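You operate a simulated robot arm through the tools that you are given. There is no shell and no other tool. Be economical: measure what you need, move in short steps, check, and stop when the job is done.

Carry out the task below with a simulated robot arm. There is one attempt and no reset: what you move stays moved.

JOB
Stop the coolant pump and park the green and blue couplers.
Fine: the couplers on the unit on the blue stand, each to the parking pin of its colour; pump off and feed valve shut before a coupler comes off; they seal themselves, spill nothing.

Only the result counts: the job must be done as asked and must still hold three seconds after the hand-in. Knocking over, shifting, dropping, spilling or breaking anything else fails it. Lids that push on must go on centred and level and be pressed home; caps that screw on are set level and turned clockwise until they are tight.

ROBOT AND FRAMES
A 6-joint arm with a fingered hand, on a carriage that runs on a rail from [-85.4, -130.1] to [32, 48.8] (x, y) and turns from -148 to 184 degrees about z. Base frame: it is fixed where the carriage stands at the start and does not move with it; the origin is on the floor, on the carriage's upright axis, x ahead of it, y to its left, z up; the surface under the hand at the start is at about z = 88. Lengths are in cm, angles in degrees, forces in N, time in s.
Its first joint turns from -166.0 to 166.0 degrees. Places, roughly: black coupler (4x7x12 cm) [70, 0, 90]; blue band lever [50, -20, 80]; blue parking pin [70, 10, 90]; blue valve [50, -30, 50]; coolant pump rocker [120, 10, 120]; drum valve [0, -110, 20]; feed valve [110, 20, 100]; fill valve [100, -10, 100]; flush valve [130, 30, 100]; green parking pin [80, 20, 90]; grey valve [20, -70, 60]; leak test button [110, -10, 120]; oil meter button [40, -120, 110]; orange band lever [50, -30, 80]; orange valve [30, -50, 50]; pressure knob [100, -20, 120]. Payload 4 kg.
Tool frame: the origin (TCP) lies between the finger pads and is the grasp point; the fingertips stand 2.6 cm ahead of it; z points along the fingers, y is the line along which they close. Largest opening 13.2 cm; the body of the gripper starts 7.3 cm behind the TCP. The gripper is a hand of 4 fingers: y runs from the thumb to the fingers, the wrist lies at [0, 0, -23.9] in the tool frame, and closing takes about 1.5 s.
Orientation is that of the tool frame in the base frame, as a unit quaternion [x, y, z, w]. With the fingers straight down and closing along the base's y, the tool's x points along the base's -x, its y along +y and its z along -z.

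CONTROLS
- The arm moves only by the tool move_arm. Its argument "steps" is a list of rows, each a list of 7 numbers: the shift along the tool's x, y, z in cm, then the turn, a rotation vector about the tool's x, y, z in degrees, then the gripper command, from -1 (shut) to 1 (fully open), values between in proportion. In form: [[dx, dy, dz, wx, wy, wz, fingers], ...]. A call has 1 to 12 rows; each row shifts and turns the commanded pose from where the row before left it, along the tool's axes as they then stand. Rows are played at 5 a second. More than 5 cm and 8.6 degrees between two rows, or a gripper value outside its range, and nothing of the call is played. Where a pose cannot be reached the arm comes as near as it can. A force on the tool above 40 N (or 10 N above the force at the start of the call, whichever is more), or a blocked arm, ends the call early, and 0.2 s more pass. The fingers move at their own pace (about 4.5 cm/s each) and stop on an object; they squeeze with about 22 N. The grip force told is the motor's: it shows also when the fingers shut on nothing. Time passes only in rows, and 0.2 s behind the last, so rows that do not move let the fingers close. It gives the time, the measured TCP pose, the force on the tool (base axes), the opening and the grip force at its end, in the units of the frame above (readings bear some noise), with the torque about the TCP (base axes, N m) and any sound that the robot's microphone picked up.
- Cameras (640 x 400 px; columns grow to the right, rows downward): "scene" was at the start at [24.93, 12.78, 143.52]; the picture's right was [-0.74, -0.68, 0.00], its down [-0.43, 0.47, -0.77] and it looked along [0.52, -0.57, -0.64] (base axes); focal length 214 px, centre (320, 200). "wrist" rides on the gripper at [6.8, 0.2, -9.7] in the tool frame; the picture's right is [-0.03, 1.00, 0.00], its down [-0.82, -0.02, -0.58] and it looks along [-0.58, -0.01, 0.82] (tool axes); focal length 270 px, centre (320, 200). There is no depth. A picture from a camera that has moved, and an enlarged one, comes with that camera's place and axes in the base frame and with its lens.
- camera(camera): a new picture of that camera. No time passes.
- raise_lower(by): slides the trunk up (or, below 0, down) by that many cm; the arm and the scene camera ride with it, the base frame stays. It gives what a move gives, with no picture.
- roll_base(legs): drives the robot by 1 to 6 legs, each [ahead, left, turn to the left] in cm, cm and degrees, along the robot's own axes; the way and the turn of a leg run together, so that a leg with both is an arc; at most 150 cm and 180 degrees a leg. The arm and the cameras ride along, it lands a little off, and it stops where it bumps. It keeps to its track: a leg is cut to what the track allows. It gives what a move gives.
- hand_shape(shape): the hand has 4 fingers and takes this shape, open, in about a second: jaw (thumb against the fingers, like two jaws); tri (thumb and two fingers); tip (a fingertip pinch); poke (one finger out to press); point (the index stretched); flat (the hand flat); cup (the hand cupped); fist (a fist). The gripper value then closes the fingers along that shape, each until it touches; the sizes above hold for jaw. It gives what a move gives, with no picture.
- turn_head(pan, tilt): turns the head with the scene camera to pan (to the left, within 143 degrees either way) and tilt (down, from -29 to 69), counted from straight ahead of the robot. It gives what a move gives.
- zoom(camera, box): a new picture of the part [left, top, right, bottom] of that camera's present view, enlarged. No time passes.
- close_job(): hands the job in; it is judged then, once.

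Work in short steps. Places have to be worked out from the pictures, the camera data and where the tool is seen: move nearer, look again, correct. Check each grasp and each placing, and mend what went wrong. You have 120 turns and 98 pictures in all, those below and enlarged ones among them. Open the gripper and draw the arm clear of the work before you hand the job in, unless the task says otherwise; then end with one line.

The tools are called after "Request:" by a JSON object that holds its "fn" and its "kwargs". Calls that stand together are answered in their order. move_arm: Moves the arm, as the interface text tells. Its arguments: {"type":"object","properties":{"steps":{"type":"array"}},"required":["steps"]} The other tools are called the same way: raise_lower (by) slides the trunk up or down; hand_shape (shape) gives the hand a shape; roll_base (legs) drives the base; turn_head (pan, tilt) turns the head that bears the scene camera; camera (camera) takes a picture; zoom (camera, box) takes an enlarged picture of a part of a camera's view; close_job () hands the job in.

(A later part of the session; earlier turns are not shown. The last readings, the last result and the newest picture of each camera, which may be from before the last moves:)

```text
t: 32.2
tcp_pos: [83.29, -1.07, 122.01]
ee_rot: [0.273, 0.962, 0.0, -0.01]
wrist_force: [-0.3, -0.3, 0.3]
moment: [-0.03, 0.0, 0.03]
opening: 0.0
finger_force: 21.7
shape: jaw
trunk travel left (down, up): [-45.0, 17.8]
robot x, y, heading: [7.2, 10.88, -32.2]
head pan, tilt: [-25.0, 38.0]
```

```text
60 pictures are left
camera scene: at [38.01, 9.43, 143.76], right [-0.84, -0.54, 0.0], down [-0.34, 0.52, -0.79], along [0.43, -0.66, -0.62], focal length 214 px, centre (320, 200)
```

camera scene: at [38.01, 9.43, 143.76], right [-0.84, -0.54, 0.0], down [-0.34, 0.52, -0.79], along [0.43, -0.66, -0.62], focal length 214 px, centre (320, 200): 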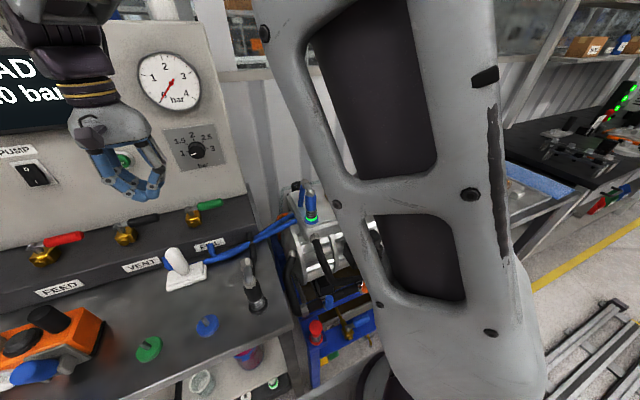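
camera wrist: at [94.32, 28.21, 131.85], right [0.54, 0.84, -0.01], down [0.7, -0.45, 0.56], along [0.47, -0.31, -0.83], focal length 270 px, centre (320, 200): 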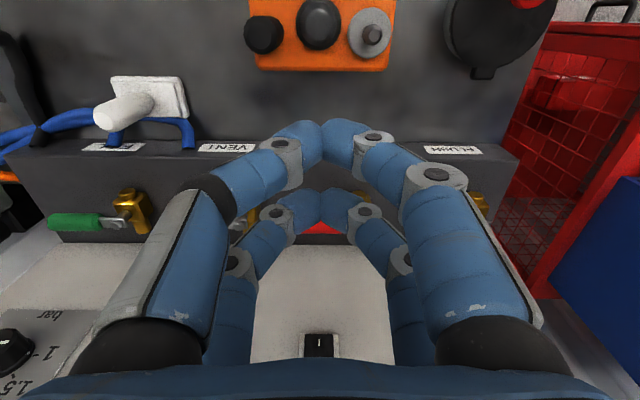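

The upper arm blocks the unit; I'll drive further along so the unit shows on the left.

Request:
{"fn": "move_arm", "kwargs": {"steps": [[0, 0, -4, 0, 0, 0, 1], [0, 0, -4, 0, 0, 0, 1]]}}

Request:
{"fn": "roll_base", "kwargs": {"legs": [[0, -35, 0]]}}

Request:
{"fn": "turn_head", "kwargs": {"pan": -5, "tilt": 40}}

Request:
{"fn": "camera", "kwargs": {"camera": "scene"}}

Request:
{"fn": "camera", "kwargs": {"camera": "wrist"}}

```text
t: 32.8
tcp_pos: [83.55, -1.13, 130.06]
ee_rot: [0.272, 0.962, -0.001, -0.011]
wrist_force: [-0.1, -0.3, -0.2]
moment: [-0.01, 0.02, 0.0]
opening: 13.2
finger_force: 0.0
shape: jaw
trunk travel left (down, up): [-45.0, 17.8]
robot x, y, heading: [6.83, 10.26, -32.0]
head pan, tilt: [-25.0, 38.0]
```

```text
t: 35.1
tcp_pos: [64.36, -30.14, 130.08]
ee_rot: [0.271, 0.963, 0.001, -0.01]
wrist_force: [0.9, -1.7, -0.1]
moment: [0.02, 0.02, -0.02]
opening: 13.21
finger_force: 0.0
shape: jaw
trunk travel left (down, up): [-45.0, 17.8]
robot x, y, heading: [-12.25, -18.48, -31.6]
head pan, tilt: [-25.0, 38.0]
```

```text
t: 35.9
tcp_pos: [64.46, -30.2, 130.06]
ee_rot: [0.272, 0.962, 0.001, -0.01]
wrist_force: [-0.2, -0.2, -0.8]
moment: [0.03, 0.01, 0.0]
opening: 13.21
finger_force: 0.1
shape: jaw
trunk travel left (down, up): [-45.0, 17.8]
robot x, y, heading: [-12.16, -18.96, -32.0]
head pan, tilt: [-5.0, 40.0]
```

```text
59 pictures are left
camera scene: at [20.92, -17.57, 143.46], right [-0.6, -0.8, 0.0], down [-0.51, 0.39, -0.77], along [0.61, -0.46, -0.64], focal length 214 px, centre (320, 200)
```

scene: 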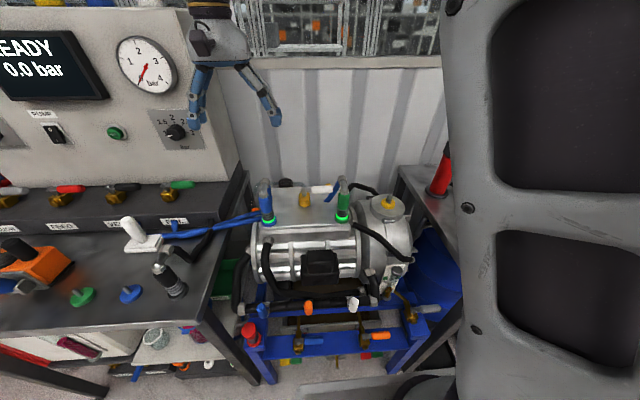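

```text
58 pictures are left
camera wrist: at [58.77, -26.43, 139.9], right [0.54, 0.84, -0.01], down [0.7, -0.45, 0.56], along [0.47, -0.31, -0.83], focal length 270 px, centre (320, 200)
```

wrist: 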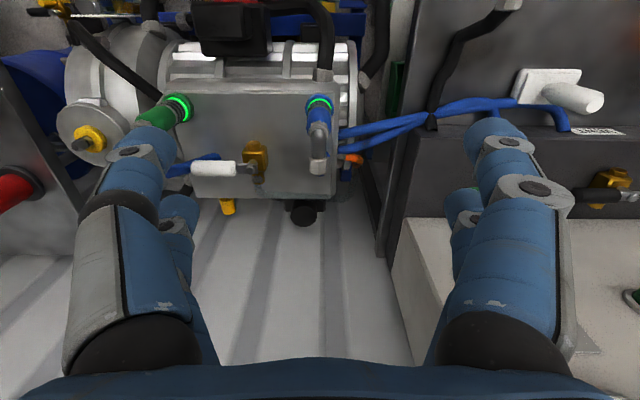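

Now the whole unit is visible: green and blue couplers with lit rings, hoses, and a central valve. I'll zoom in on both views.

Request:
{"fn": "zoom", "kwargs": {"camera": "scene", "box": [235, 160, 415, 272]}}

Request:
{"fn": "zoom", "kwargs": {"camera": "wrist", "box": [120, 70, 380, 232]}}

Request:
{"fn": "zoom", "kwargs": {"camera": "scene", "box": [50, 220, 250, 345]}}

```text
3.56 times, centred on (325, 216) of scene
camera zoom: at [20.92, -17.57, 143.46], right [-0.6, -0.8, 0.0], down [-0.51, 0.39, -0.77], along [0.61, -0.46, -0.64], focal length 763 px, centre (302, 143)
```

zoom: 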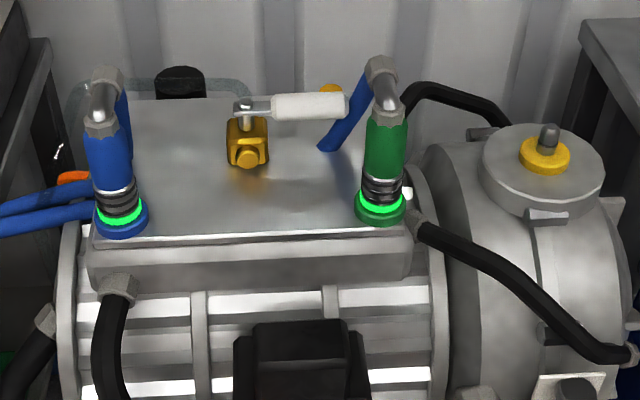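

```text
2.46 times, centred on (250, 151) of wrist
camera zoom: at [58.77, -26.43, 139.9], right [0.54, 0.84, -0.01], down [0.7, -0.45, 0.56], along [0.47, -0.31, -0.83], focal length 665 px, centre (492, 321)
```

zoom: 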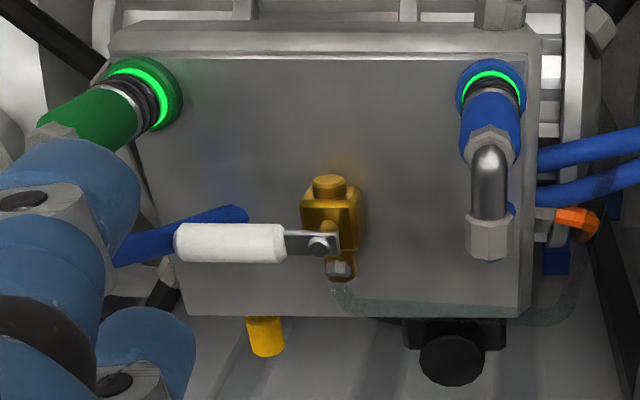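

```text
3.20 times, centred on (150, 282) of scene
camera zoom: at [20.92, -17.57, 143.46], right [-0.6, -0.8, 0.0], down [-0.51, 0.39, -0.77], along [0.61, -0.46, -0.64], focal length 686 px, centre (864, -64)
```

zoom: 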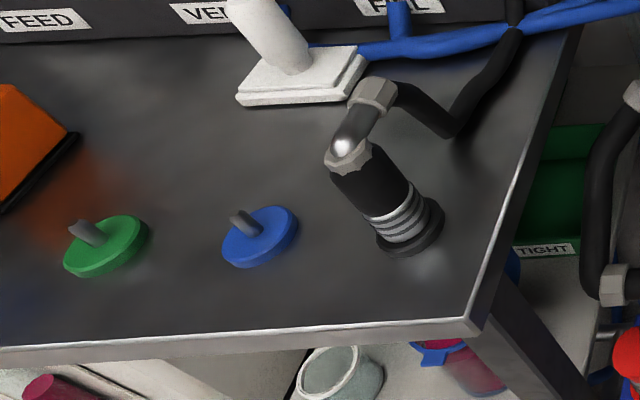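

Triangulated: blue coupler near [70, -34], body z≈96–102, green near [56.7, -54], blue pin near [72.3, 5.8], green pin near [79, 16]. I'll lower in front of the blue coupler and pitch the hand 35° so the palm clears the elbow.

Request:
{"fn": "move_arm", "kwargs": {"steps": [[0, 0, 4, 0, 0, 0, 1], [0, 0, 4, 0, 0, 0, 1], [0, 0, 4, 0, 0, 0, 1], [0, 0, 4, 0, 0, 0, 1], [0, 0, 3, 0, 0, 0, 1], [0, 0, 0, 0, -7, 0, 1], [0, 0, 0, 0, -7, 0, 1], [0, 0, 0, 0, -7, 0, 1], [0, 0, 0, 0, -7, 0, 1], [0, 0, 0, 0, -7, 0, 1]]}}

Request:
{"fn": "camera", "kwargs": {"camera": "wrist"}}

Request:
{"fn": "camera", "kwargs": {"camera": "scene"}}

```text
t: 38.1
tcp_pos: [63.96, -30.16, 111.09]
ee_rot: [0.259, 0.921, -0.082, 0.28]
wrist_force: [1.5, 0.1, 0.2]
moment: [0.01, 0.02, 0.0]
opening: 13.2
finger_force: 0.0
shape: jaw
trunk travel left (down, up): [-45.0, 17.8]
robot x, y, heading: [-12.33, -18.6, -31.9]
head pan, tilt: [-5.0, 40.0]
```

```text
54 pictures are left
camera wrist: at [54.61, -24.07, 115.3], right [0.54, 0.84, 0.01], down [0.29, -0.2, 0.93], along [0.79, -0.5, -0.36], focal length 270 px, centre (320, 200)
```

wrist: 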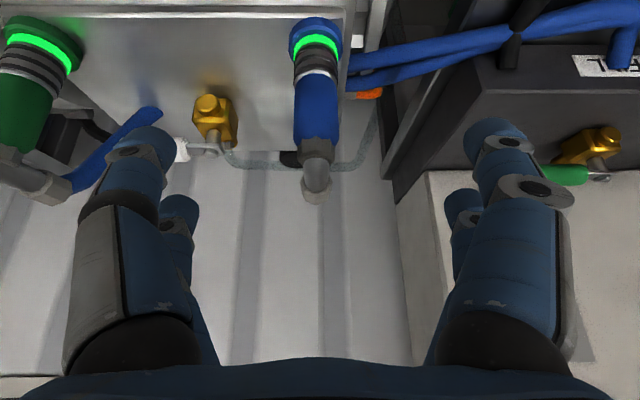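

```text
53 pictures are left
camera scene: at [20.94, -17.58, 143.45], right [-0.6, -0.8, 0.0], down [-0.51, 0.39, -0.77], along [0.61, -0.46, -0.64], focal length 214 px, centre (320, 200)
```

scene: 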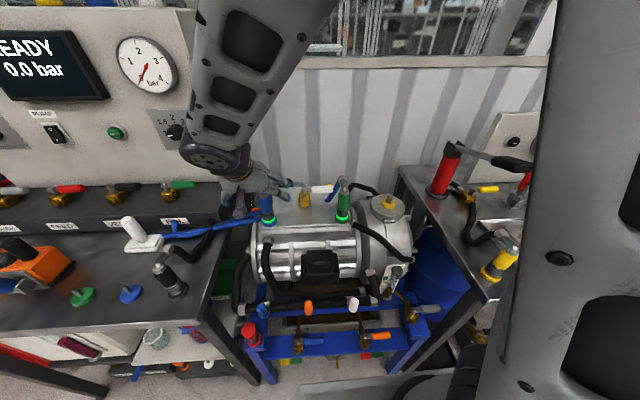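

Lined up sideways; the body centre is about [69.8, -33.9, 100], about 13 cm along the tool axis. I'll advance 9 and look.

Request:
{"fn": "move_arm", "kwargs": {"steps": [[0.2, 0, 3, 0, 0, 0, 1], [0.2, 0, 3, 0, 0, 0, 1], [0, 0, 3, 0, 0, 0, 1]]}}

Request:
{"fn": "camera", "kwargs": {"camera": "wrist"}}

Request:
{"fn": "zoom", "kwargs": {"camera": "scene", "box": [195, 150, 355, 250]}}

```text
t: 38.9
tcp_pos: [68.06, -32.69, 103.62]
ee_rot: [0.259, 0.921, -0.082, 0.28]
wrist_force: [-0.1, -0.2, 0.4]
moment: [-0.03, -0.01, 0.01]
opening: 13.19
finger_force: 0.0
shape: jaw
trunk travel left (down, up): [-45.0, 17.8]
robot x, y, heading: [-12.34, -18.34, -31.9]
head pan, tilt: [-5.0, 40.0]
```

```text
52 pictures are left
camera wrist: at [58.49, -26.64, 107.76], right [0.54, 0.84, 0.01], down [0.29, -0.2, 0.93], along [0.79, -0.5, -0.36], focal length 270 px, centre (320, 200)
```

wrist: 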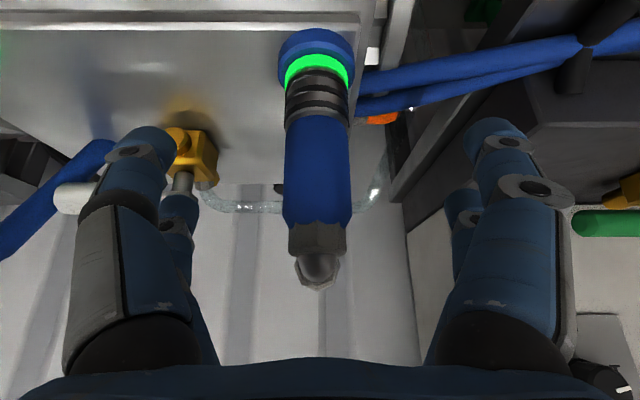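

```text
4.00 times, centred on (275, 200) of scene
camera zoom: at [20.88, -17.56, 143.47], right [-0.6, -0.8, 0.0], down [-0.51, 0.39, -0.77], along [0.61, -0.46, -0.64], focal length 858 px, centre (500, 200)
```

zoom: 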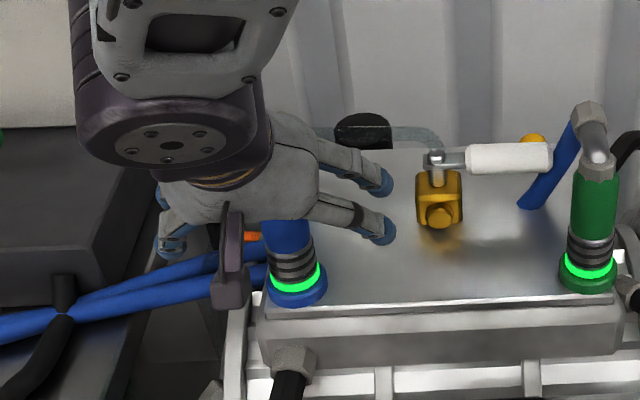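

Good alignment. I'll part-close the fingers to stay clear of the brass valve, advance 4.2 cm, then close on the body.

Request:
{"fn": "move_arm", "kwargs": {"steps": [[0, 0, 0, 0, 0, 0, 0.3], [0, 0, 0, 0, 0, 0, 0.3], [0.2, 0, 2.2, 0, 0, 0, 0.3], [0.1, 0, 2, 0, 0, 0, 0.3]]}}

Request:
{"fn": "camera", "kwargs": {"camera": "wrist"}}

```text
t: 39.9
tcp_pos: [69.92, -33.62, 99.92]
ee_rot: [0.259, 0.921, -0.082, 0.28]
wrist_force: [-0.7, 1.0, 0.5]
moment: [0.01, -0.03, 0.0]
opening: 8.6
finger_force: 0.1
shape: jaw
trunk travel left (down, up): [-45.0, 17.8]
robot x, y, heading: [-12.27, -18.66, -32.1]
head pan, tilt: [-5.0, 40.0]
```

```text
50 pictures are left
camera wrist: at [60.34, -27.56, 104.1], right [0.54, 0.84, 0.01], down [0.3, -0.2, 0.93], along [0.79, -0.5, -0.36], focal length 270 px, centre (320, 200)
```

wrist: 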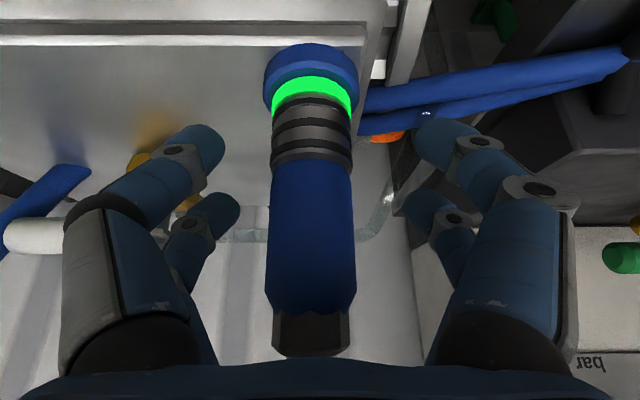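

The body is centred to within 0.3 cm; the tips sit near the ribs, so I'll go up 1.3 cm, shift slightly, and close.

Request:
{"fn": "move_arm", "kwargs": {"steps": [[-0.73, -0.3, -1.08, 0, 0, 0, 0.3], [0, 0, 0, 0, 0, 0, -0.2], [0, 0, 0, 0, 0, 0, -1], [0, 0, 0, 0, 0, 0, -1], [0, 0, 0, 0, 0, 0, -1], [0, 0, 0, 0, 0, 0, -1], [0, 0, 0, 0, 0, 0, -1]]}}

Request:
{"fn": "camera", "kwargs": {"camera": "wrist"}}

```text
t: 41.5
tcp_pos: [69.51, -33.96, 101.08]
ee_rot: [0.26, 0.921, -0.083, 0.28]
wrist_force: [-1.0, 0.3, 0.5]
moment: [0.0, -0.02, -0.02]
opening: 1.43
finger_force: 17.6
shape: jaw
trunk travel left (down, up): [-45.0, 17.8]
robot x, y, heading: [-12.07, -18.11, -32.0]
head pan, tilt: [-5.0, 40.0]
```

```text
49 pictures are left
camera wrist: at [60.04, -27.84, 105.29], right [0.54, 0.84, 0.01], down [0.3, -0.2, 0.93], along [0.79, -0.5, -0.36], focal length 270 px, centre (320, 200)
```

wrist: 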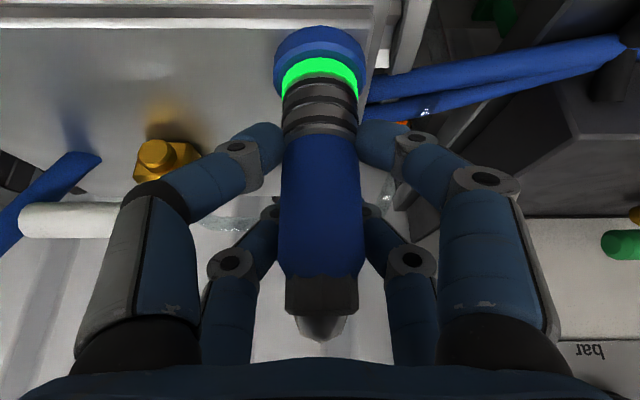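

It's gripped (17.6 N, caged by both finger pairs). I'll let the grip settle and pull straight up a little.

Request:
{"fn": "move_arm", "kwargs": {"steps": [[0, 0, 0, 0, 0, 0, -1], [0, 0, 0, 0, 0, 0, -1], [-0.28, 0, -0.41, 0, 0, 0, -1], [-0.28, 0, -0.41, 0, 0, 0, -1], [-0.28, 0, -0.41, 0, 0, 0, -1], [-0.28, 0, -0.41, 0, 0, 0, -1]]}}

Request:
{"fn": "camera", "kwargs": {"camera": "wrist"}}

```text
t: 42.9
tcp_pos: [69.68, -33.84, 103.06]
ee_rot: [0.259, 0.921, -0.082, 0.279]
wrist_force: [-0.2, 1.0, -3.1]
moment: [0.03, -0.02, 0.02]
opening: 1.36
finger_force: 22.1
shape: jaw
trunk travel left (down, up): [-45.0, 17.8]
robot x, y, heading: [-12.08, -18.92, -31.9]
head pan, tilt: [-5.0, 40.0]
```

```text
48 pictures are left
camera wrist: at [60.19, -27.8, 107.28], right [0.54, 0.84, 0.01], down [0.29, -0.2, 0.93], along [0.79, -0.5, -0.36], focal length 270 px, centre (320, 200)
```

wrist: 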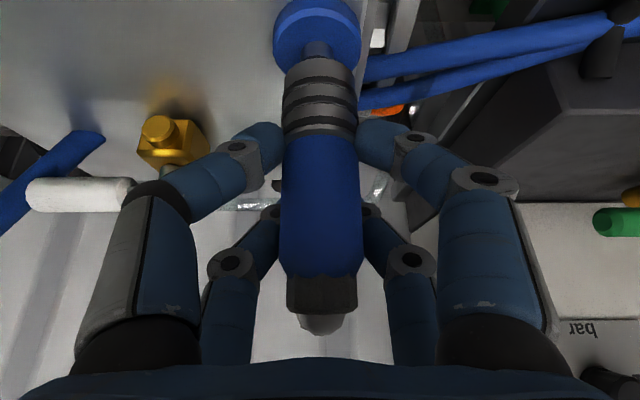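

It came free, off a pin inside the socket. I'll lift it 17 cm and draw it back from the wall.

Request:
{"fn": "move_arm", "kwargs": {"steps": [[-1.12, 0, -1.66, 0, 0, 0, -1], [-2.24, 0, -3.32, 0, 0, 0, -1], [-2.24, 0, -3.32, 0, 0, 0, -1], [-2.24, 0, -3.32, 0, 0, 0, -1], [-2.24, 0, -3.32, 0, 0, 0, -1], [3.32, 0, -2.24, 0, 0, 0, -1], [3.32, 0, -2.24, 0, 0, 0, -1], [3.32, 0, -2.24, 0, 0, 0, -1]]}}

Request:
{"fn": "camera", "kwargs": {"camera": "wrist"}}

Request:
{"fn": "camera", "kwargs": {"camera": "scene"}}

```text
t: 44.7
tcp_pos: [59.7, -27.63, 121.19]
ee_rot: [0.259, 0.921, -0.082, 0.279]
wrist_force: [0.7, -0.2, -3.6]
moment: [0.03, 0.01, -0.02]
opening: 1.37
finger_force: 21.9
shape: jaw
trunk travel left (down, up): [-45.0, 17.8]
robot x, y, heading: [-12.32, -18.32, -31.8]
head pan, tilt: [-5.0, 40.0]
```

```text
47 pictures are left
camera wrist: at [50.28, -21.56, 125.44], right [0.54, 0.84, 0.01], down [0.3, -0.2, 0.93], along [0.79, -0.5, -0.36], focal length 270 px, centre (320, 200)
```

wrist: 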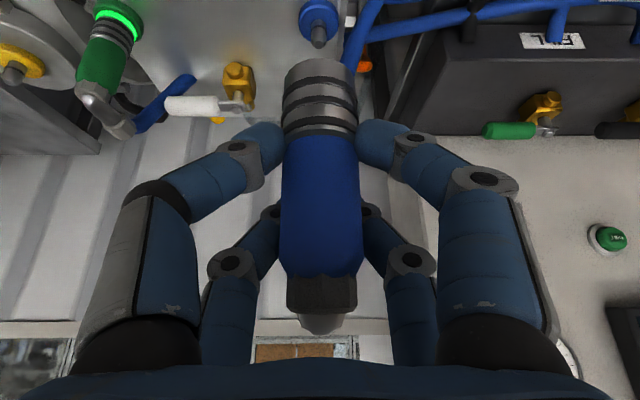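

```text
46 pictures are left
camera scene: at [20.98, -17.59, 143.44], right [-0.6, -0.8, 0.0], down [-0.51, 0.39, -0.77], along [0.61, -0.46, -0.64], focal length 214 px, centre (320, 200)
```

scene: 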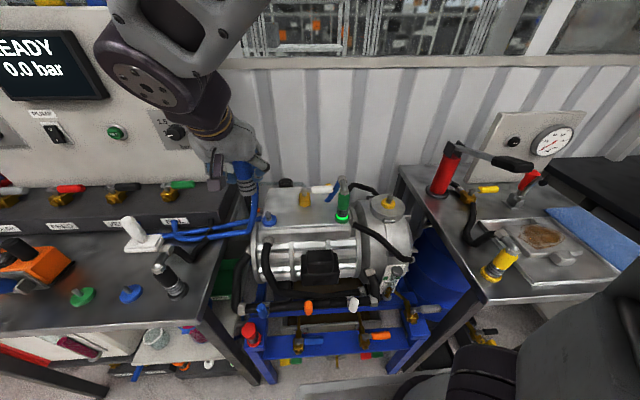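

The coupler is held upright and the hose flexes along. I'll drive 22 cm toward the pins.

Request:
{"fn": "roll_base", "kwargs": {"legs": [[0, 22, 0]]}}

Request:
{"fn": "turn_head", "kwargs": {"pan": 10, "tilt": 45}}

Request:
{"fn": "camera", "kwargs": {"camera": "scene"}}

```text
t: 46.4
tcp_pos: [71.74, -9.31, 121.23]
ee_rot: [0.258, 0.921, -0.081, 0.28]
wrist_force: [0.0, -0.5, -3.6]
moment: [-0.04, 0.03, -0.02]
opening: 1.38
finger_force: 22.1
shape: jaw
trunk travel left (down, up): [-45.0, 17.8]
robot x, y, heading: [-0.11, -0.54, -31.9]
head pan, tilt: [-5.0, 40.0]
```

```text
t: 47.2
tcp_pos: [71.66, -9.22, 121.23]
ee_rot: [0.259, 0.921, -0.083, 0.279]
wrist_force: [-0.5, 0.2, -2.8]
moment: [0.04, 0.03, -0.01]
opening: 1.4
finger_force: 22.4
shape: jaw
trunk travel left (down, up): [-45.0, 17.8]
robot x, y, heading: [-0.44, -0.4, -31.5]
head pan, tilt: [10.0, 45.0]
```

```text
45 pictures are left
camera scene: at [33.59, 2.71, 142.73], right [-0.37, -0.93, 0.0], down [-0.66, 0.26, -0.71], along [0.66, -0.26, -0.71], focal length 214 px, centre (320, 200)
```

scene: 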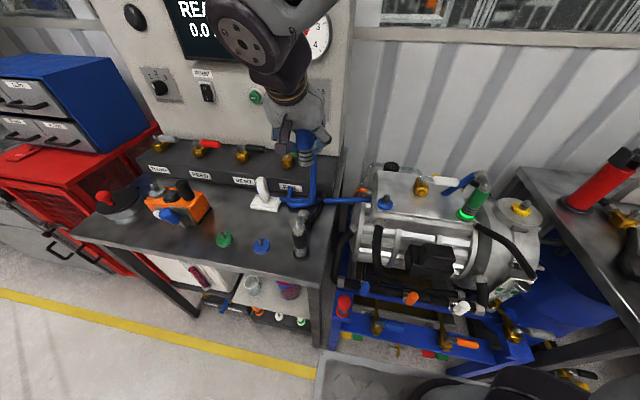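

Blue pin recomputed near [72, 5.7]. I'll carry the coupler over it and lower to about z 107.

Request:
{"fn": "move_arm", "kwargs": {"steps": [[1.62, 3.2, -1.09, 0, 0, 0, -1], [1.62, 3.2, -1.09, 0, 0, 0, -1], [1.62, 3.2, -1.09, 0, 0, 0, -1], [1.62, 3.1, -1.09, 0, 0, 0, -1], [1.96, 0, 2.9, 0, 0, 0, -1], [1.96, 0, 2.9, 0, 0, 0, -1], [1.96, 0, 2.9, 0, 0, 0, -1], [1.4, 0, 2.07, 0, 0, 0, -1]]}}

Request:
{"fn": "camera", "kwargs": {"camera": "wrist"}}

Request:
{"fn": "zoom", "kwargs": {"camera": "scene", "box": [180, 150, 340, 270]}}

```text
t: 49.0
tcp_pos: [71.29, 5.43, 108.5]
ee_rot: [0.26, 0.921, -0.08, 0.281]
wrist_force: [0.2, 0.4, -2.7]
moment: [0.01, 0.0, -0.03]
opening: 1.36
finger_force: 21.4
shape: jaw
trunk travel left (down, up): [-45.0, 17.8]
robot x, y, heading: [-0.31, -0.42, -32.0]
head pan, tilt: [10.0, 45.0]
```

```text
44 pictures are left
camera wrist: at [61.87, 11.38, 112.69], right [0.54, 0.84, 0.01], down [0.29, -0.2, 0.94], along [0.79, -0.5, -0.35], focal length 270 px, centre (320, 200)
```

wrist: 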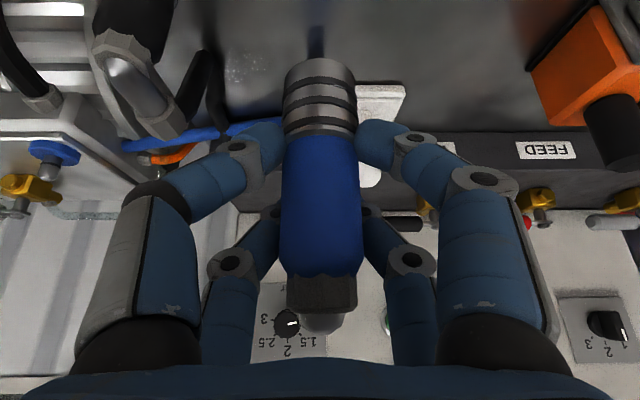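

```text
3.33 times, centred on (260, 210) of scene
camera zoom: at [33.52, 4.6, 141.88], right [-0.15, -0.99, 0.0], down [-0.77, 0.12, -0.63], along [0.62, -0.09, -0.78], focal length 715 px, centre (520, 167)
```

zoom: 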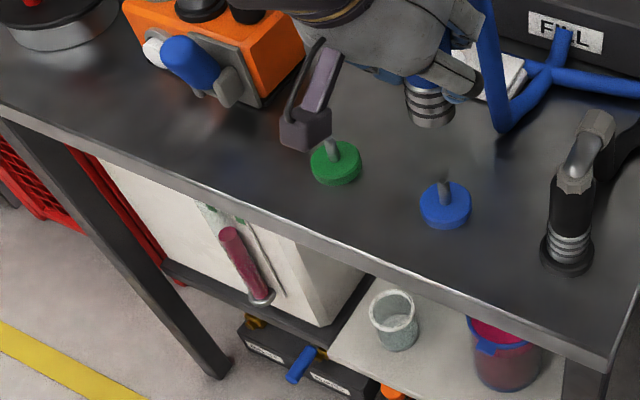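

Scene data puts the blue pin at [72.4, 5.8], roughly under the coupler. I'll lower 6 cm and check alignment in the wrist view.

Request:
{"fn": "move_arm", "kwargs": {"steps": [[1.68, 0, 2.49, 0, 0, 0, -1], [1.12, 0, 1.66, 0, 0, 0, -1], [0.56, 0, 0.83, 0, 0, 0, -1]]}}

Request:
{"fn": "camera", "kwargs": {"camera": "wrist"}}

Request:
{"fn": "zoom", "kwargs": {"camera": "scene", "box": [180, 150, 340, 270]}}

```text
t: 49.8
tcp_pos: [71.53, 5.59, 102.46]
ee_rot: [0.259, 0.921, -0.08, 0.28]
wrist_force: [0.2, 1.4, -4.7]
moment: [0.0, 0.03, -0.02]
opening: 1.36
finger_force: 22.5
shape: jaw
trunk travel left (down, up): [-45.0, 17.8]
robot x, y, heading: [-0.15, -0.22, -31.9]
head pan, tilt: [10.0, 45.0]
```

```text
42 pictures are left
camera wrist: at [62.02, 11.55, 106.67], right [0.54, 0.84, 0.01], down [0.29, -0.2, 0.93], along [0.79, -0.5, -0.36], focal length 270 px, centre (320, 200)
```

wrist: 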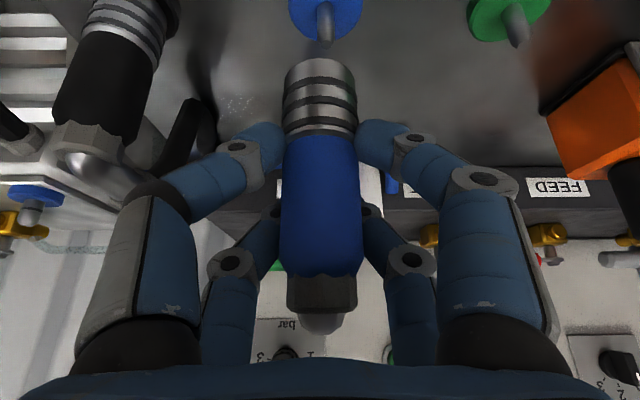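

```text
3.33 times, centred on (260, 210) of scene
camera zoom: at [33.43, 6.35, 141.67], right [0.08, -1.0, 0.0], down [-0.79, -0.07, -0.6], along [0.6, 0.05, -0.8], focal length 715 px, centre (520, 167)
```

zoom: 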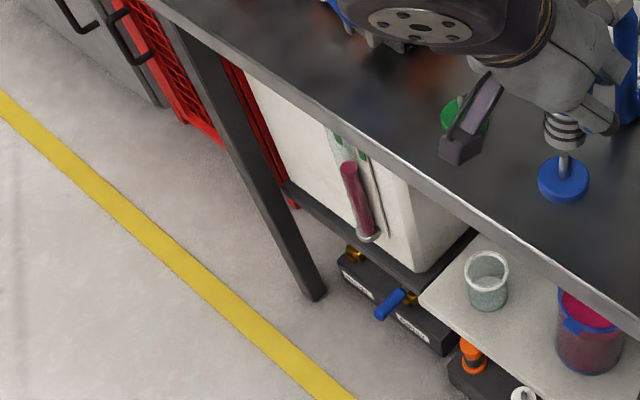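

Scene and wrist views together indicate the coupler needs about +0.6 cm in x. I'll correct and lower 2 cm.

Request:
{"fn": "move_arm", "kwargs": {"steps": [[-0.41, 0.33, 0.28, 0, 0, 0, -1], [0.56, 0, 0.83, 0, 0, 0, -1], [0.56, 0, 0.83, 0, 0, 0, -1]]}}

Request:
{"fn": "zoom", "kwargs": {"camera": "wrist", "box": [240, 0, 400, 100]}}

Request:
{"fn": "turn_head", "kwargs": {"pan": 10, "tilt": 40}}

Request:
{"fn": "camera", "kwargs": {"camera": "scene"}}

```text
t: 50.6
tcp_pos: [72.11, 5.59, 100.31]
ee_rot: [0.258, 0.921, -0.08, 0.281]
wrist_force: [0.3, 0.4, -3.3]
moment: [0.0, 0.02, -0.02]
opening: 1.35
finger_force: 21.6
shape: jaw
trunk travel left (down, up): [-45.0, 17.8]
robot x, y, heading: [-0.3, -0.3, -31.9]
head pan, tilt: [10.0, 45.0]
```

```text
4.00 times, centred on (320, 50) of wrist
camera zoom: at [62.61, 11.6, 104.5], right [0.54, 0.84, 0.01], down [0.3, -0.2, 0.93], along [0.79, -0.5, -0.36], focal length 1081 px, centre (320, 800)
```

zoom: 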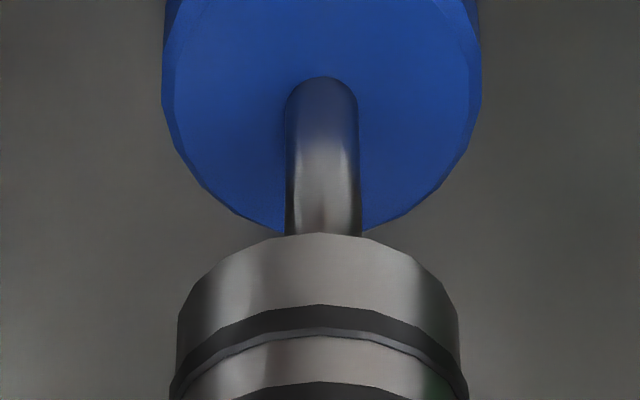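

```text
t: 51.2
tcp_pos: [72.03, 5.57, 100.23]
ee_rot: [0.258, 0.921, -0.081, 0.279]
wrist_force: [0.2, 0.7, -3.4]
moment: [0.0, 0.01, 0.02]
opening: 1.35
finger_force: 21.9
shape: jaw
trunk travel left (down, up): [-45.0, 17.8]
robot x, y, heading: [-0.22, -0.23, -31.8]
head pan, tilt: [10.0, 40.0]
```

```text
39 pictures are left
camera scene: at [33.55, 6.83, 141.88], right [0.14, -0.99, 0.0], down [-0.77, -0.11, -0.63], along [0.62, 0.09, -0.78], focal length 214 px, centre (320, 200)
```

scene: 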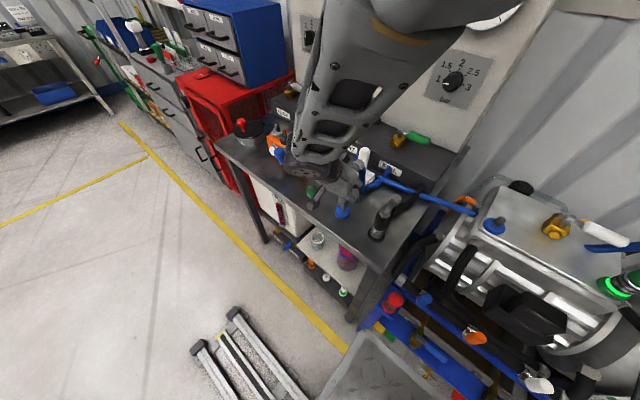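

Lateral alignment is near perfect in the wrist view. I'll check depth from the scene camera.

Request:
{"fn": "zoom", "kwargs": {"camera": "scene", "box": [310, 180, 374, 230]}}

```text
8.00 times, centred on (342, 205) of scene
camera zoom: at [33.55, 6.83, 141.88], right [0.14, -0.99, 0.0], down [-0.77, -0.11, -0.63], along [0.62, 0.09, -0.78], focal length 1716 px, centre (144, 160)
```

zoom: 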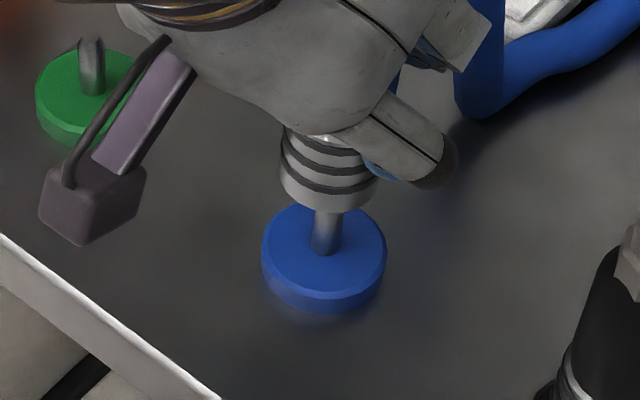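

Depth seems about 0.3 cm short of the pin axis. I'll nudge toward the wall and lower 1.5 cm over the pin tip.

Request:
{"fn": "move_arm", "kwargs": {"steps": [[-0.25, 0.05, 0.17, 0, 0, 0, -1], [0.28, 0, 0.41, 0, 0, 0, -1], [0.28, 0, 0.41, 0, 0, 0, -1], [0.28, 0, 0.41, 0, 0, 0, -1]]}}

Request:
{"fn": "zoom", "kwargs": {"camera": "scene", "box": [310, 180, 374, 230]}}

```text
t: 52.2
tcp_pos: [72.41, 5.45, 98.88]
ee_rot: [0.258, 0.921, -0.081, 0.279]
wrist_force: [0.7, 0.2, -3.0]
moment: [0.01, 0.03, -0.04]
opening: 1.34
finger_force: 21.7
shape: jaw
trunk travel left (down, up): [-45.0, 17.8]
robot x, y, heading: [-0.28, -0.43, -31.7]
head pan, tilt: [10.0, 40.0]
```

```text
8.00 times, centred on (342, 205) of scene
camera zoom: at [34.04, 7.01, 142.68], right [0.16, -0.99, 0.0], down [-0.7, -0.11, -0.7], along [0.69, 0.11, -0.71], focal length 1716 px, centre (144, 160)
```

zoom: 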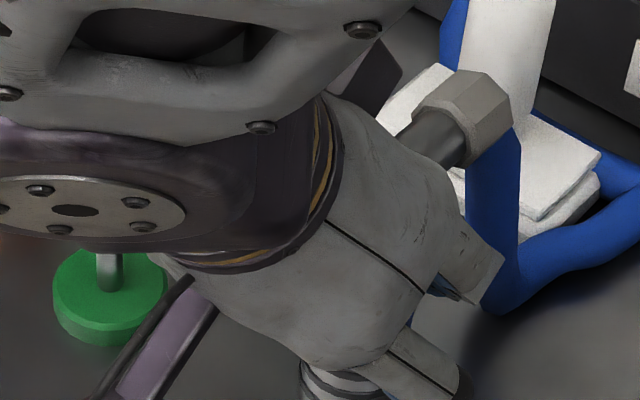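

No contact force yet. I'll lower another 1.5 cm and view it from the wrist.

Request:
{"fn": "move_arm", "kwargs": {"steps": [[0.28, 0, 0.41, 0, 0, 0, -1], [0.28, 0, 0.41, 0, 0, 0, -1], [0.28, 0, 0.41, 0, 0, 0, -1]]}}

Request:
{"fn": "camera", "kwargs": {"camera": "wrist"}}

```text
t: 53.0
tcp_pos: [72.42, 5.4, 97.27]
ee_rot: [0.258, 0.921, -0.081, 0.28]
wrist_force: [0.7, -0.3, -4.0]
moment: [-0.02, 0.02, 0.01]
opening: 1.35
finger_force: 22.9
shape: jaw
trunk travel left (down, up): [-45.0, 17.8]
robot x, y, heading: [-0.31, -0.52, -32.0]
head pan, tilt: [10.0, 40.0]
```

```text
36 pictures are left
camera wrist: at [62.92, 11.46, 101.52], right [0.54, 0.84, 0.01], down [0.3, -0.2, 0.93], along [0.79, -0.5, -0.36], focal length 270 px, centre (320, 200)
```

wrist: 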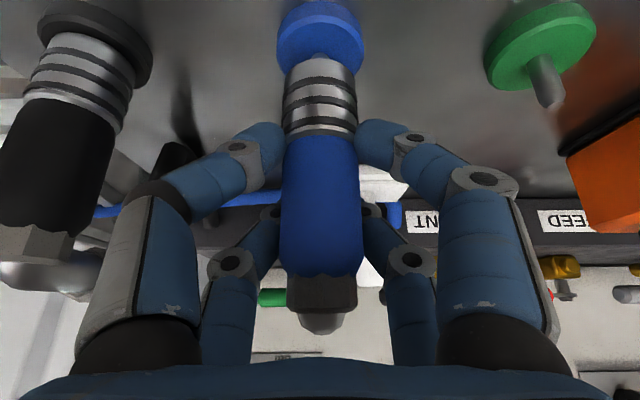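

The pin is inside the sleeve and the view matches the unit just above seated. I'll press down until it seats.

Request:
{"fn": "move_arm", "kwargs": {"steps": [[0.28, 0, 0.41, 0, 0, 0, -1], [0.28, 0, 0.41, 0, 0, 0, -1], [0.28, 0, 0.41, 0, 0, 0, -1], [0.28, 0, 0.41, 0, 0, 0, -1]]}}

Request:
{"fn": "camera", "kwargs": {"camera": "wrist"}}

```text
t: 54.0
tcp_pos: [72.25, 5.58, 95.43]
ee_rot: [0.259, 0.921, -0.082, 0.28]
wrist_force: [-1.2, 0.0, 9.3]
moment: [-0.01, 0.08, -0.02]
opening: 1.38
finger_force: 22.0
shape: jaw
trunk travel left (down, up): [-45.0, 17.8]
robot x, y, heading: [0.28, -0.42, -31.7]
head pan, tilt: [10.0, 40.0]
```

```text
35 pictures are left
camera wrist: at [62.76, 11.54, 99.57], right [0.54, 0.84, 0.01], down [0.29, -0.2, 0.94], along [0.79, -0.5, -0.35], focal length 270 px, centre (320, 200)
```

wrist: 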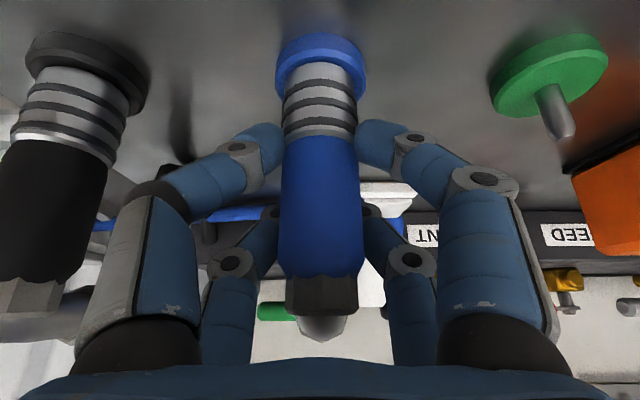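

Contact (+9 N). I'll press home a touch more.

Request:
{"fn": "move_arm", "kwargs": {"steps": [[0.17, 0, 0.25, 0, 0, 0, -1], [0.17, 0, 0.25, 0, 0, 0, -1], [0.17, 0, 0.25, 0, 0, 0, -1]]}}

Request:
{"fn": "zoom", "kwargs": {"camera": "wrist", "box": [240, 20, 400, 120]}}

```text
t: 54.6
tcp_pos: [72.36, 5.61, 95.16]
ee_rot: [0.258, 0.92, -0.081, 0.283]
wrist_force: [-6.5, -1.4, 23.1]
moment: [-0.05, 0.28, 0.0]
opening: 1.63
finger_force: 22.1
shape: jaw
trunk travel left (down, up): [-45.0, 17.8]
robot x, y, heading: [-0.21, -0.33, -31.9]
head pan, tilt: [10.0, 40.0]
stopped in row 2: the force on the tool passed its limit at 42 N (the readings are from after the stop); the commanded pose is now the measured one
```

```text
4.00 times, centred on (320, 70) of wrist
camera zoom: at [62.87, 11.62, 99.35], right [0.54, 0.84, 0.01], down [0.29, -0.2, 0.94], along [0.79, -0.5, -0.35], focal length 1081 px, centre (320, 720)
```

zoom: 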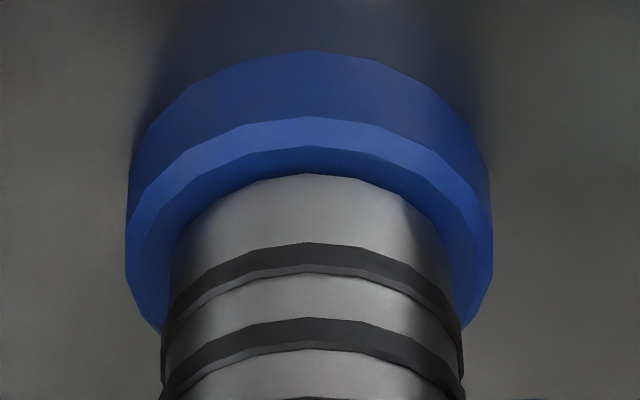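

Seated concentrically. I'll release gently with a limited opening (the black coupler is close on the left), then back out.

Request:
{"fn": "move_arm", "kwargs": {"steps": [[-0.06, 0, -0.08, 0, 0, 0, -0.2], [0, 0, 0, 0, 0, 0, -0.2], [0, 0, 0, 0, 0, 0, -0.2], [0, 0, 0, 0, 0, 0, -0.2]]}}

Request:
{"fn": "camera", "kwargs": {"camera": "wrist"}}

```text
t: 55.6
tcp_pos: [72.36, 5.52, 94.97]
ee_rot: [0.258, 0.921, -0.081, 0.282]
wrist_force: [0.5, -0.1, -0.4]
moment: [0.01, 0.0, 0.01]
opening: 5.21
finger_force: 0.1
shape: jaw
trunk travel left (down, up): [-45.0, 17.8]
robot x, y, heading: [-0.33, -0.88, -31.8]
head pan, tilt: [10.0, 40.0]
```

```text
33 pictures are left
camera wrist: at [62.86, 11.62, 99.23], right [0.54, 0.84, 0.01], down [0.29, -0.2, 0.94], along [0.79, -0.5, -0.35], focal length 270 px, centre (320, 200)
```

wrist: 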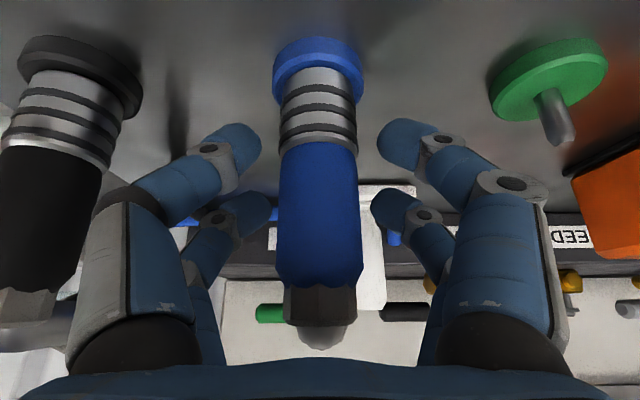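

Clear on both sides. Backing out along the tool axis.

Request:
{"fn": "move_arm", "kwargs": {"steps": [[0, 0, -2, 0, 0, 0, -0.2], [0, 0, -3, 0, 0, 0, -0.2], [0, 0, -4, 0, 0, 0, -0.2], [0, 0, -4, 0, 0, 0, -0.2], [0, 0, -4, 0, 0, 0, -0.2], [-2, 0, -3, 0, 0, 0, -0.2], [-2, 0, -3, 0, 0, 0, -0.2], [-2, 0, -3, 0, 0, 0, -0.2]]}}

Request:
{"fn": "camera", "kwargs": {"camera": "wrist"}}

```text
t: 56.5
tcp_pos: [70.09, 0.27, 103.66]
ee_rot: [0.338, 0.895, -0.115, 0.267]
wrist_force: [0.3, 0.3, -0.2]
moment: [-0.01, 0.04, 0.0]
opening: 5.26
finger_force: 0.1
shape: jaw
trunk travel left (down, up): [-45.0, 17.8]
robot x, y, heading: [-0.18, -0.69, -31.9]
head pan, tilt: [10.0, 40.0]
stopped in row 4: the arm was blocked; the commanded pose is now the measured one
```

```text
32 pictures are left
camera wrist: at [62.02, 7.88, 107.95], right [0.68, 0.73, -0.01], down [0.27, -0.24, 0.93], along [0.68, -0.64, -0.36], focal length 270 px, centre (320, 200)
```

wrist: 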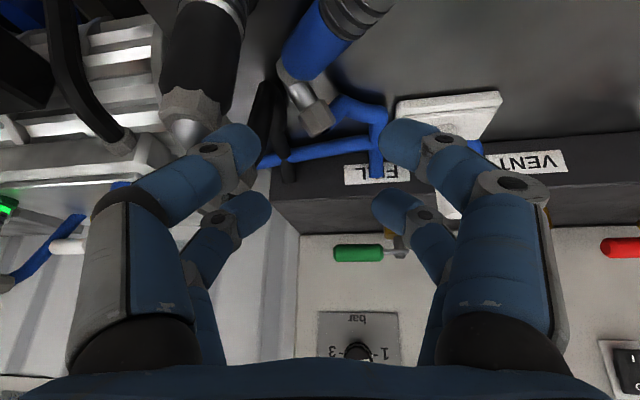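

The arm hit its inner reach limit and swung slightly toward the black coupler; nothing is loaded. The safest exit is straight up with the trunk.

Request:
{"fn": "raise_lower", "kwargs": {"by": 14}}

Request:
{"fn": "camera", "kwargs": {"camera": "wrist"}}

Request:
{"fn": "camera", "kwargs": {"camera": "scene"}}

```text
t: 58.2
tcp_pos: [70.0, 0.79, 118.18]
ee_rot: [0.334, 0.897, -0.111, 0.269]
wrist_force: [0.3, 0.7, 0.4]
moment: [0.0, 0.01, -0.02]
opening: 5.28
finger_force: 0.0
shape: jaw
trunk travel left (down, up): [-59.0, 3.8]
robot x, y, heading: [-0.33, -0.47, -31.5]
head pan, tilt: [10.0, 40.0]
```

```text
31 pictures are left
camera wrist: at [61.74, 8.33, 122.38], right [0.67, 0.74, 0.0], down [0.27, -0.24, 0.93], along [0.69, -0.63, -0.36], focal length 270 px, centre (320, 200)
```

wrist: 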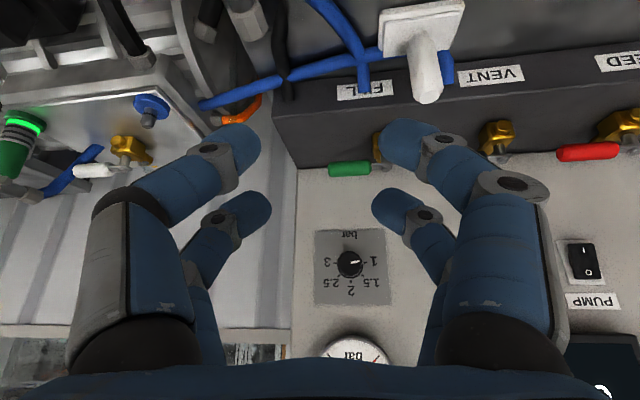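

```text
30 pictures are left
camera scene: at [24.32, 8.49, 157.57], right [-0.37, -0.93, 0.0], down [-0.6, 0.24, -0.77], along [0.71, -0.28, -0.64], focal length 214 px, centre (320, 200)
```

scene: 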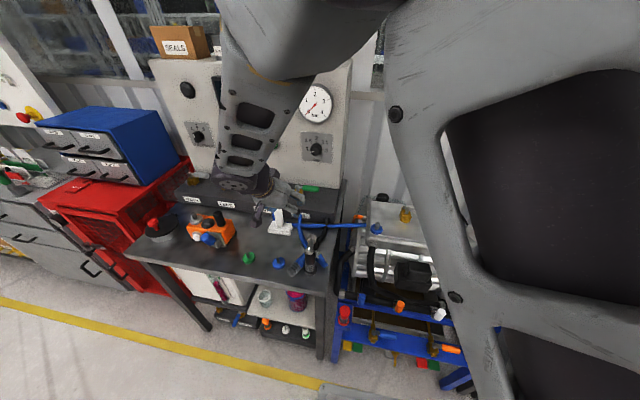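

Something lies next to the black coupler; I'll zoom in to check the blue coupler.

Request:
{"fn": "zoom", "kwargs": {"camera": "scene", "box": [230, 210, 340, 290]}}

```text
5.00 times, centred on (285, 250) of scene
camera zoom: at [24.32, 8.49, 157.57], right [-0.37, -0.93, 0.0], down [-0.6, 0.24, -0.77], along [0.71, -0.28, -0.64], focal length 1072 px, centre (495, -50)
```

zoom: 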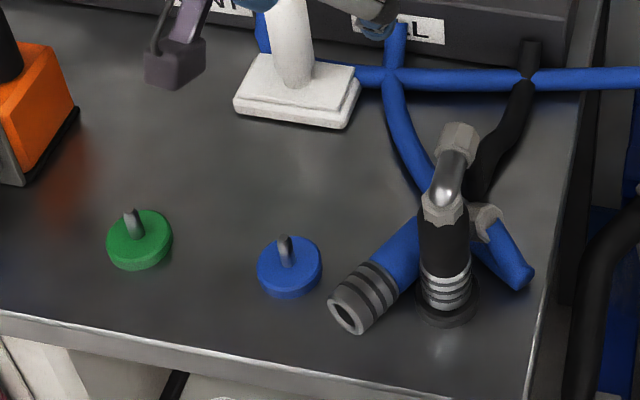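

The blue coupler got dragged off its pin when the arm swung. It now lies on the bench next to the black one, with everything else standing, so I can fix this. First I'll point the hand down and yaw it so its closing axis lies across the coupler.

Request:
{"fn": "move_arm", "kwargs": {"steps": [[0, 0, 0, 0, 8.45, 0, -0.2], [0, 0, 0, 0, 8.45, 0, -0.2], [0, 0, 0, 0, 8.45, 0, -0.2], [0, 0, 0, 0, 8.45, 0, -0.2], [0, 0, 0, 0, 0, 7.2, -0.2], [0, 0, 0, 0, 0, 7.2, -0.2], [0, 0, 0, 0, 0, 7.2, -0.2], [0, 0, 0, 0, 0, 7.2, -0.2], [0, 0, 0, 0, 0, 7.2, -0.2]]}}

Request:
{"fn": "camera", "kwargs": {"camera": "wrist"}}

```text
t: 60.2
tcp_pos: [69.96, 0.84, 118.18]
ee_rot: [0.624, 0.781, -0.008, 0.001]
wrist_force: [0.0, 0.2, 0.2]
moment: [-0.01, 0.01, 0.01]
opening: 5.27
finger_force: 0.1
shape: jaw
trunk travel left (down, up): [-59.0, 3.8]
robot x, y, heading: [-0.49, -0.19, -31.8]
head pan, tilt: [10.0, 40.0]
```

```text
28 pictures are left
camera wrist: at [68.59, 7.71, 127.78], right [0.98, 0.2, -0.01], down [0.17, -0.79, 0.59], along [0.1, -0.58, -0.81], focal length 270 px, centre (320, 200)
```

wrist: 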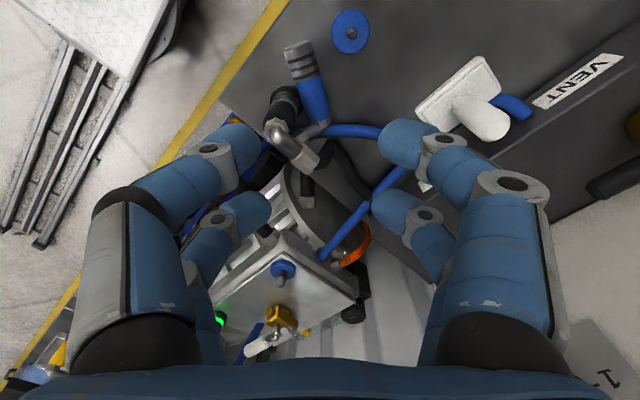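

From above, the coupler lies with its sleeve at about [65.9, 3.0] and its elbow beyond the black one. I'll fix yaw by -15°, centre just off the sleeve end, and lower the trunk back 14 cm.

Request:
{"fn": "move_arm", "kwargs": {"steps": [[0, 0, 0, 0, 0, -7.5, -0.2], [0, 0, 0, 0, 0, -7.5, -0.2], [2.05, -1.3, 0, 0, 0, 0, -0.2], [2.05, -1.3, 0, 0, 0, 0, -0.2]]}}

Request:
{"fn": "raise_lower", "kwargs": {"by": -14}}

Request:
{"fn": "camera", "kwargs": {"camera": "wrist"}}

```text
t: 61.2
tcp_pos: [65.72, 3.27, 118.11]
ee_rot: [0.516, 0.857, -0.008, -0.001]
wrist_force: [0.7, 0.1, -0.5]
moment: [0.01, 0.04, 0.01]
opening: 5.28
finger_force: 0.0
shape: jaw
trunk travel left (down, up): [-59.0, 3.8]
robot x, y, heading: [0.01, -0.83, -31.9]
head pan, tilt: [10.0, 40.0]
```

```text
t: 62.9
tcp_pos: [65.72, 3.15, 104.16]
ee_rot: [0.516, 0.856, -0.009, -0.002]
wrist_force: [0.2, -0.2, -0.1]
moment: [-0.01, 0.0, -0.02]
opening: 5.27
finger_force: 0.0
shape: jaw
trunk travel left (down, up): [-45.0, 17.8]
robot x, y, heading: [-0.18, -0.21, -31.7]
head pan, tilt: [10.0, 40.0]
```

```text
27 pictures are left
camera wrist: at [62.71, 9.58, 113.82], right [0.9, 0.44, -0.02], down [0.37, -0.72, 0.58], along [0.25, -0.53, -0.81], focal length 270 px, centre (320, 200)
```

wrist: 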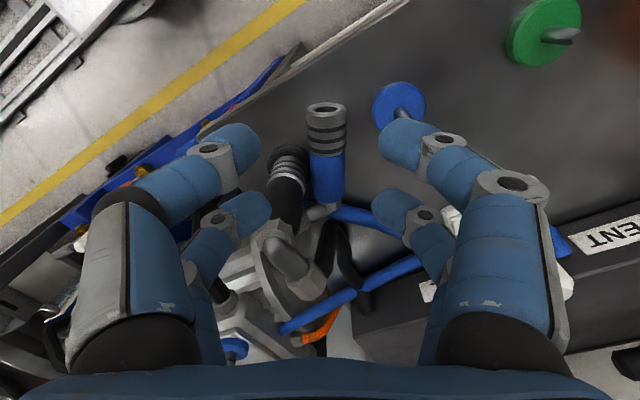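

Well aligned; the sleeve end is within 0.4 cm of the TCP. I'll shift and descend to the bench level beside the ribs.

Request:
{"fn": "move_arm", "kwargs": {"steps": [[0, 0.4, 3, 0, 0, 0, -0.2], [0, 0, 3, 0, 0, 0, -0.2], [0, 0, 3, 0, 0, 0, -0.2], [0, 0, 2, 0, 0, 0, -0.2], [0, 0, 1, 0, 0, 0, -0.2]]}}

Request:
{"fn": "camera", "kwargs": {"camera": "wrist"}}

```text
t: 64.1
tcp_pos: [66.13, 3.25, 92.38]
ee_rot: [0.516, 0.856, -0.009, 0.0]
wrist_force: [0.4, 0.2, 0.0]
moment: [-0.02, 0.01, -0.01]
opening: 5.31
finger_force: 0.1
shape: jaw
trunk travel left (down, up): [-45.0, 17.8]
robot x, y, heading: [-0.15, -0.35, -31.7]
head pan, tilt: [10.0, 40.0]
```

```text
26 pictures are left
camera wrist: at [63.15, 9.6, 101.99], right [0.9, 0.44, -0.02], down [0.37, -0.72, 0.58], along [0.25, -0.53, -0.81], focal length 270 px, centre (320, 200)
```

wrist: 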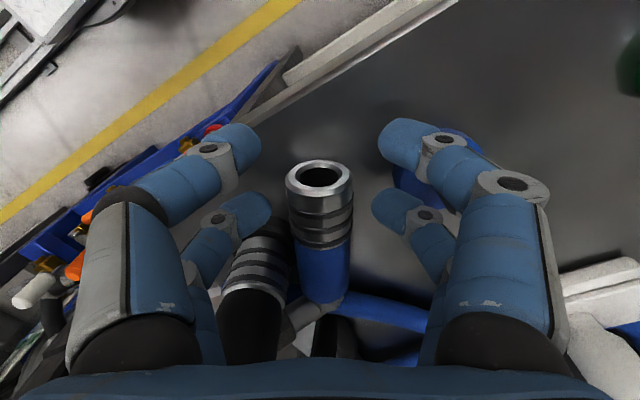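

The sleeve end is centred between the fingers, with the rear pair beside the ribs. I'll go down 0.6 cm and close.

Request:
{"fn": "move_arm", "kwargs": {"steps": [[0, 0, 0.6, 0, 0, 0, -0.2], [0, 0, 0, 0, 0, 0, -1], [0, 0, 0, 0, 0, 0, -1], [0, 0, 0, 0, 0, 0, -1], [0, 0, 0, 0, 0, 0, -1], [0, 0, 0, 0, 0, 0, -1]]}}

Request:
{"fn": "camera", "kwargs": {"camera": "wrist"}}

```text
t: 65.5
tcp_pos: [66.2, 3.2, 91.78]
ee_rot: [0.517, 0.856, -0.009, -0.001]
wrist_force: [0.5, -0.7, -1.8]
moment: [0.05, -0.01, 0.04]
opening: 0.01
finger_force: 21.5
shape: jaw
trunk travel left (down, up): [-45.0, 17.8]
robot x, y, heading: [-0.38, -0.74, -32.0]
head pan, tilt: [10.0, 40.0]
```

```text
25 pictures are left
camera wrist: at [63.1, 9.61, 101.41], right [0.9, 0.44, -0.02], down [0.37, -0.72, 0.58], along [0.25, -0.53, -0.81], focal length 270 px, centre (320, 200)
```

wrist: 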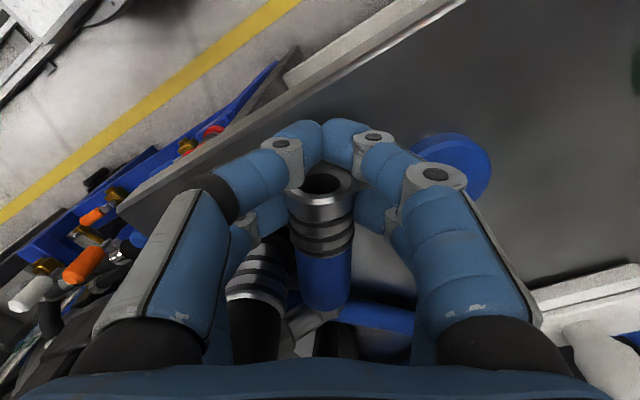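

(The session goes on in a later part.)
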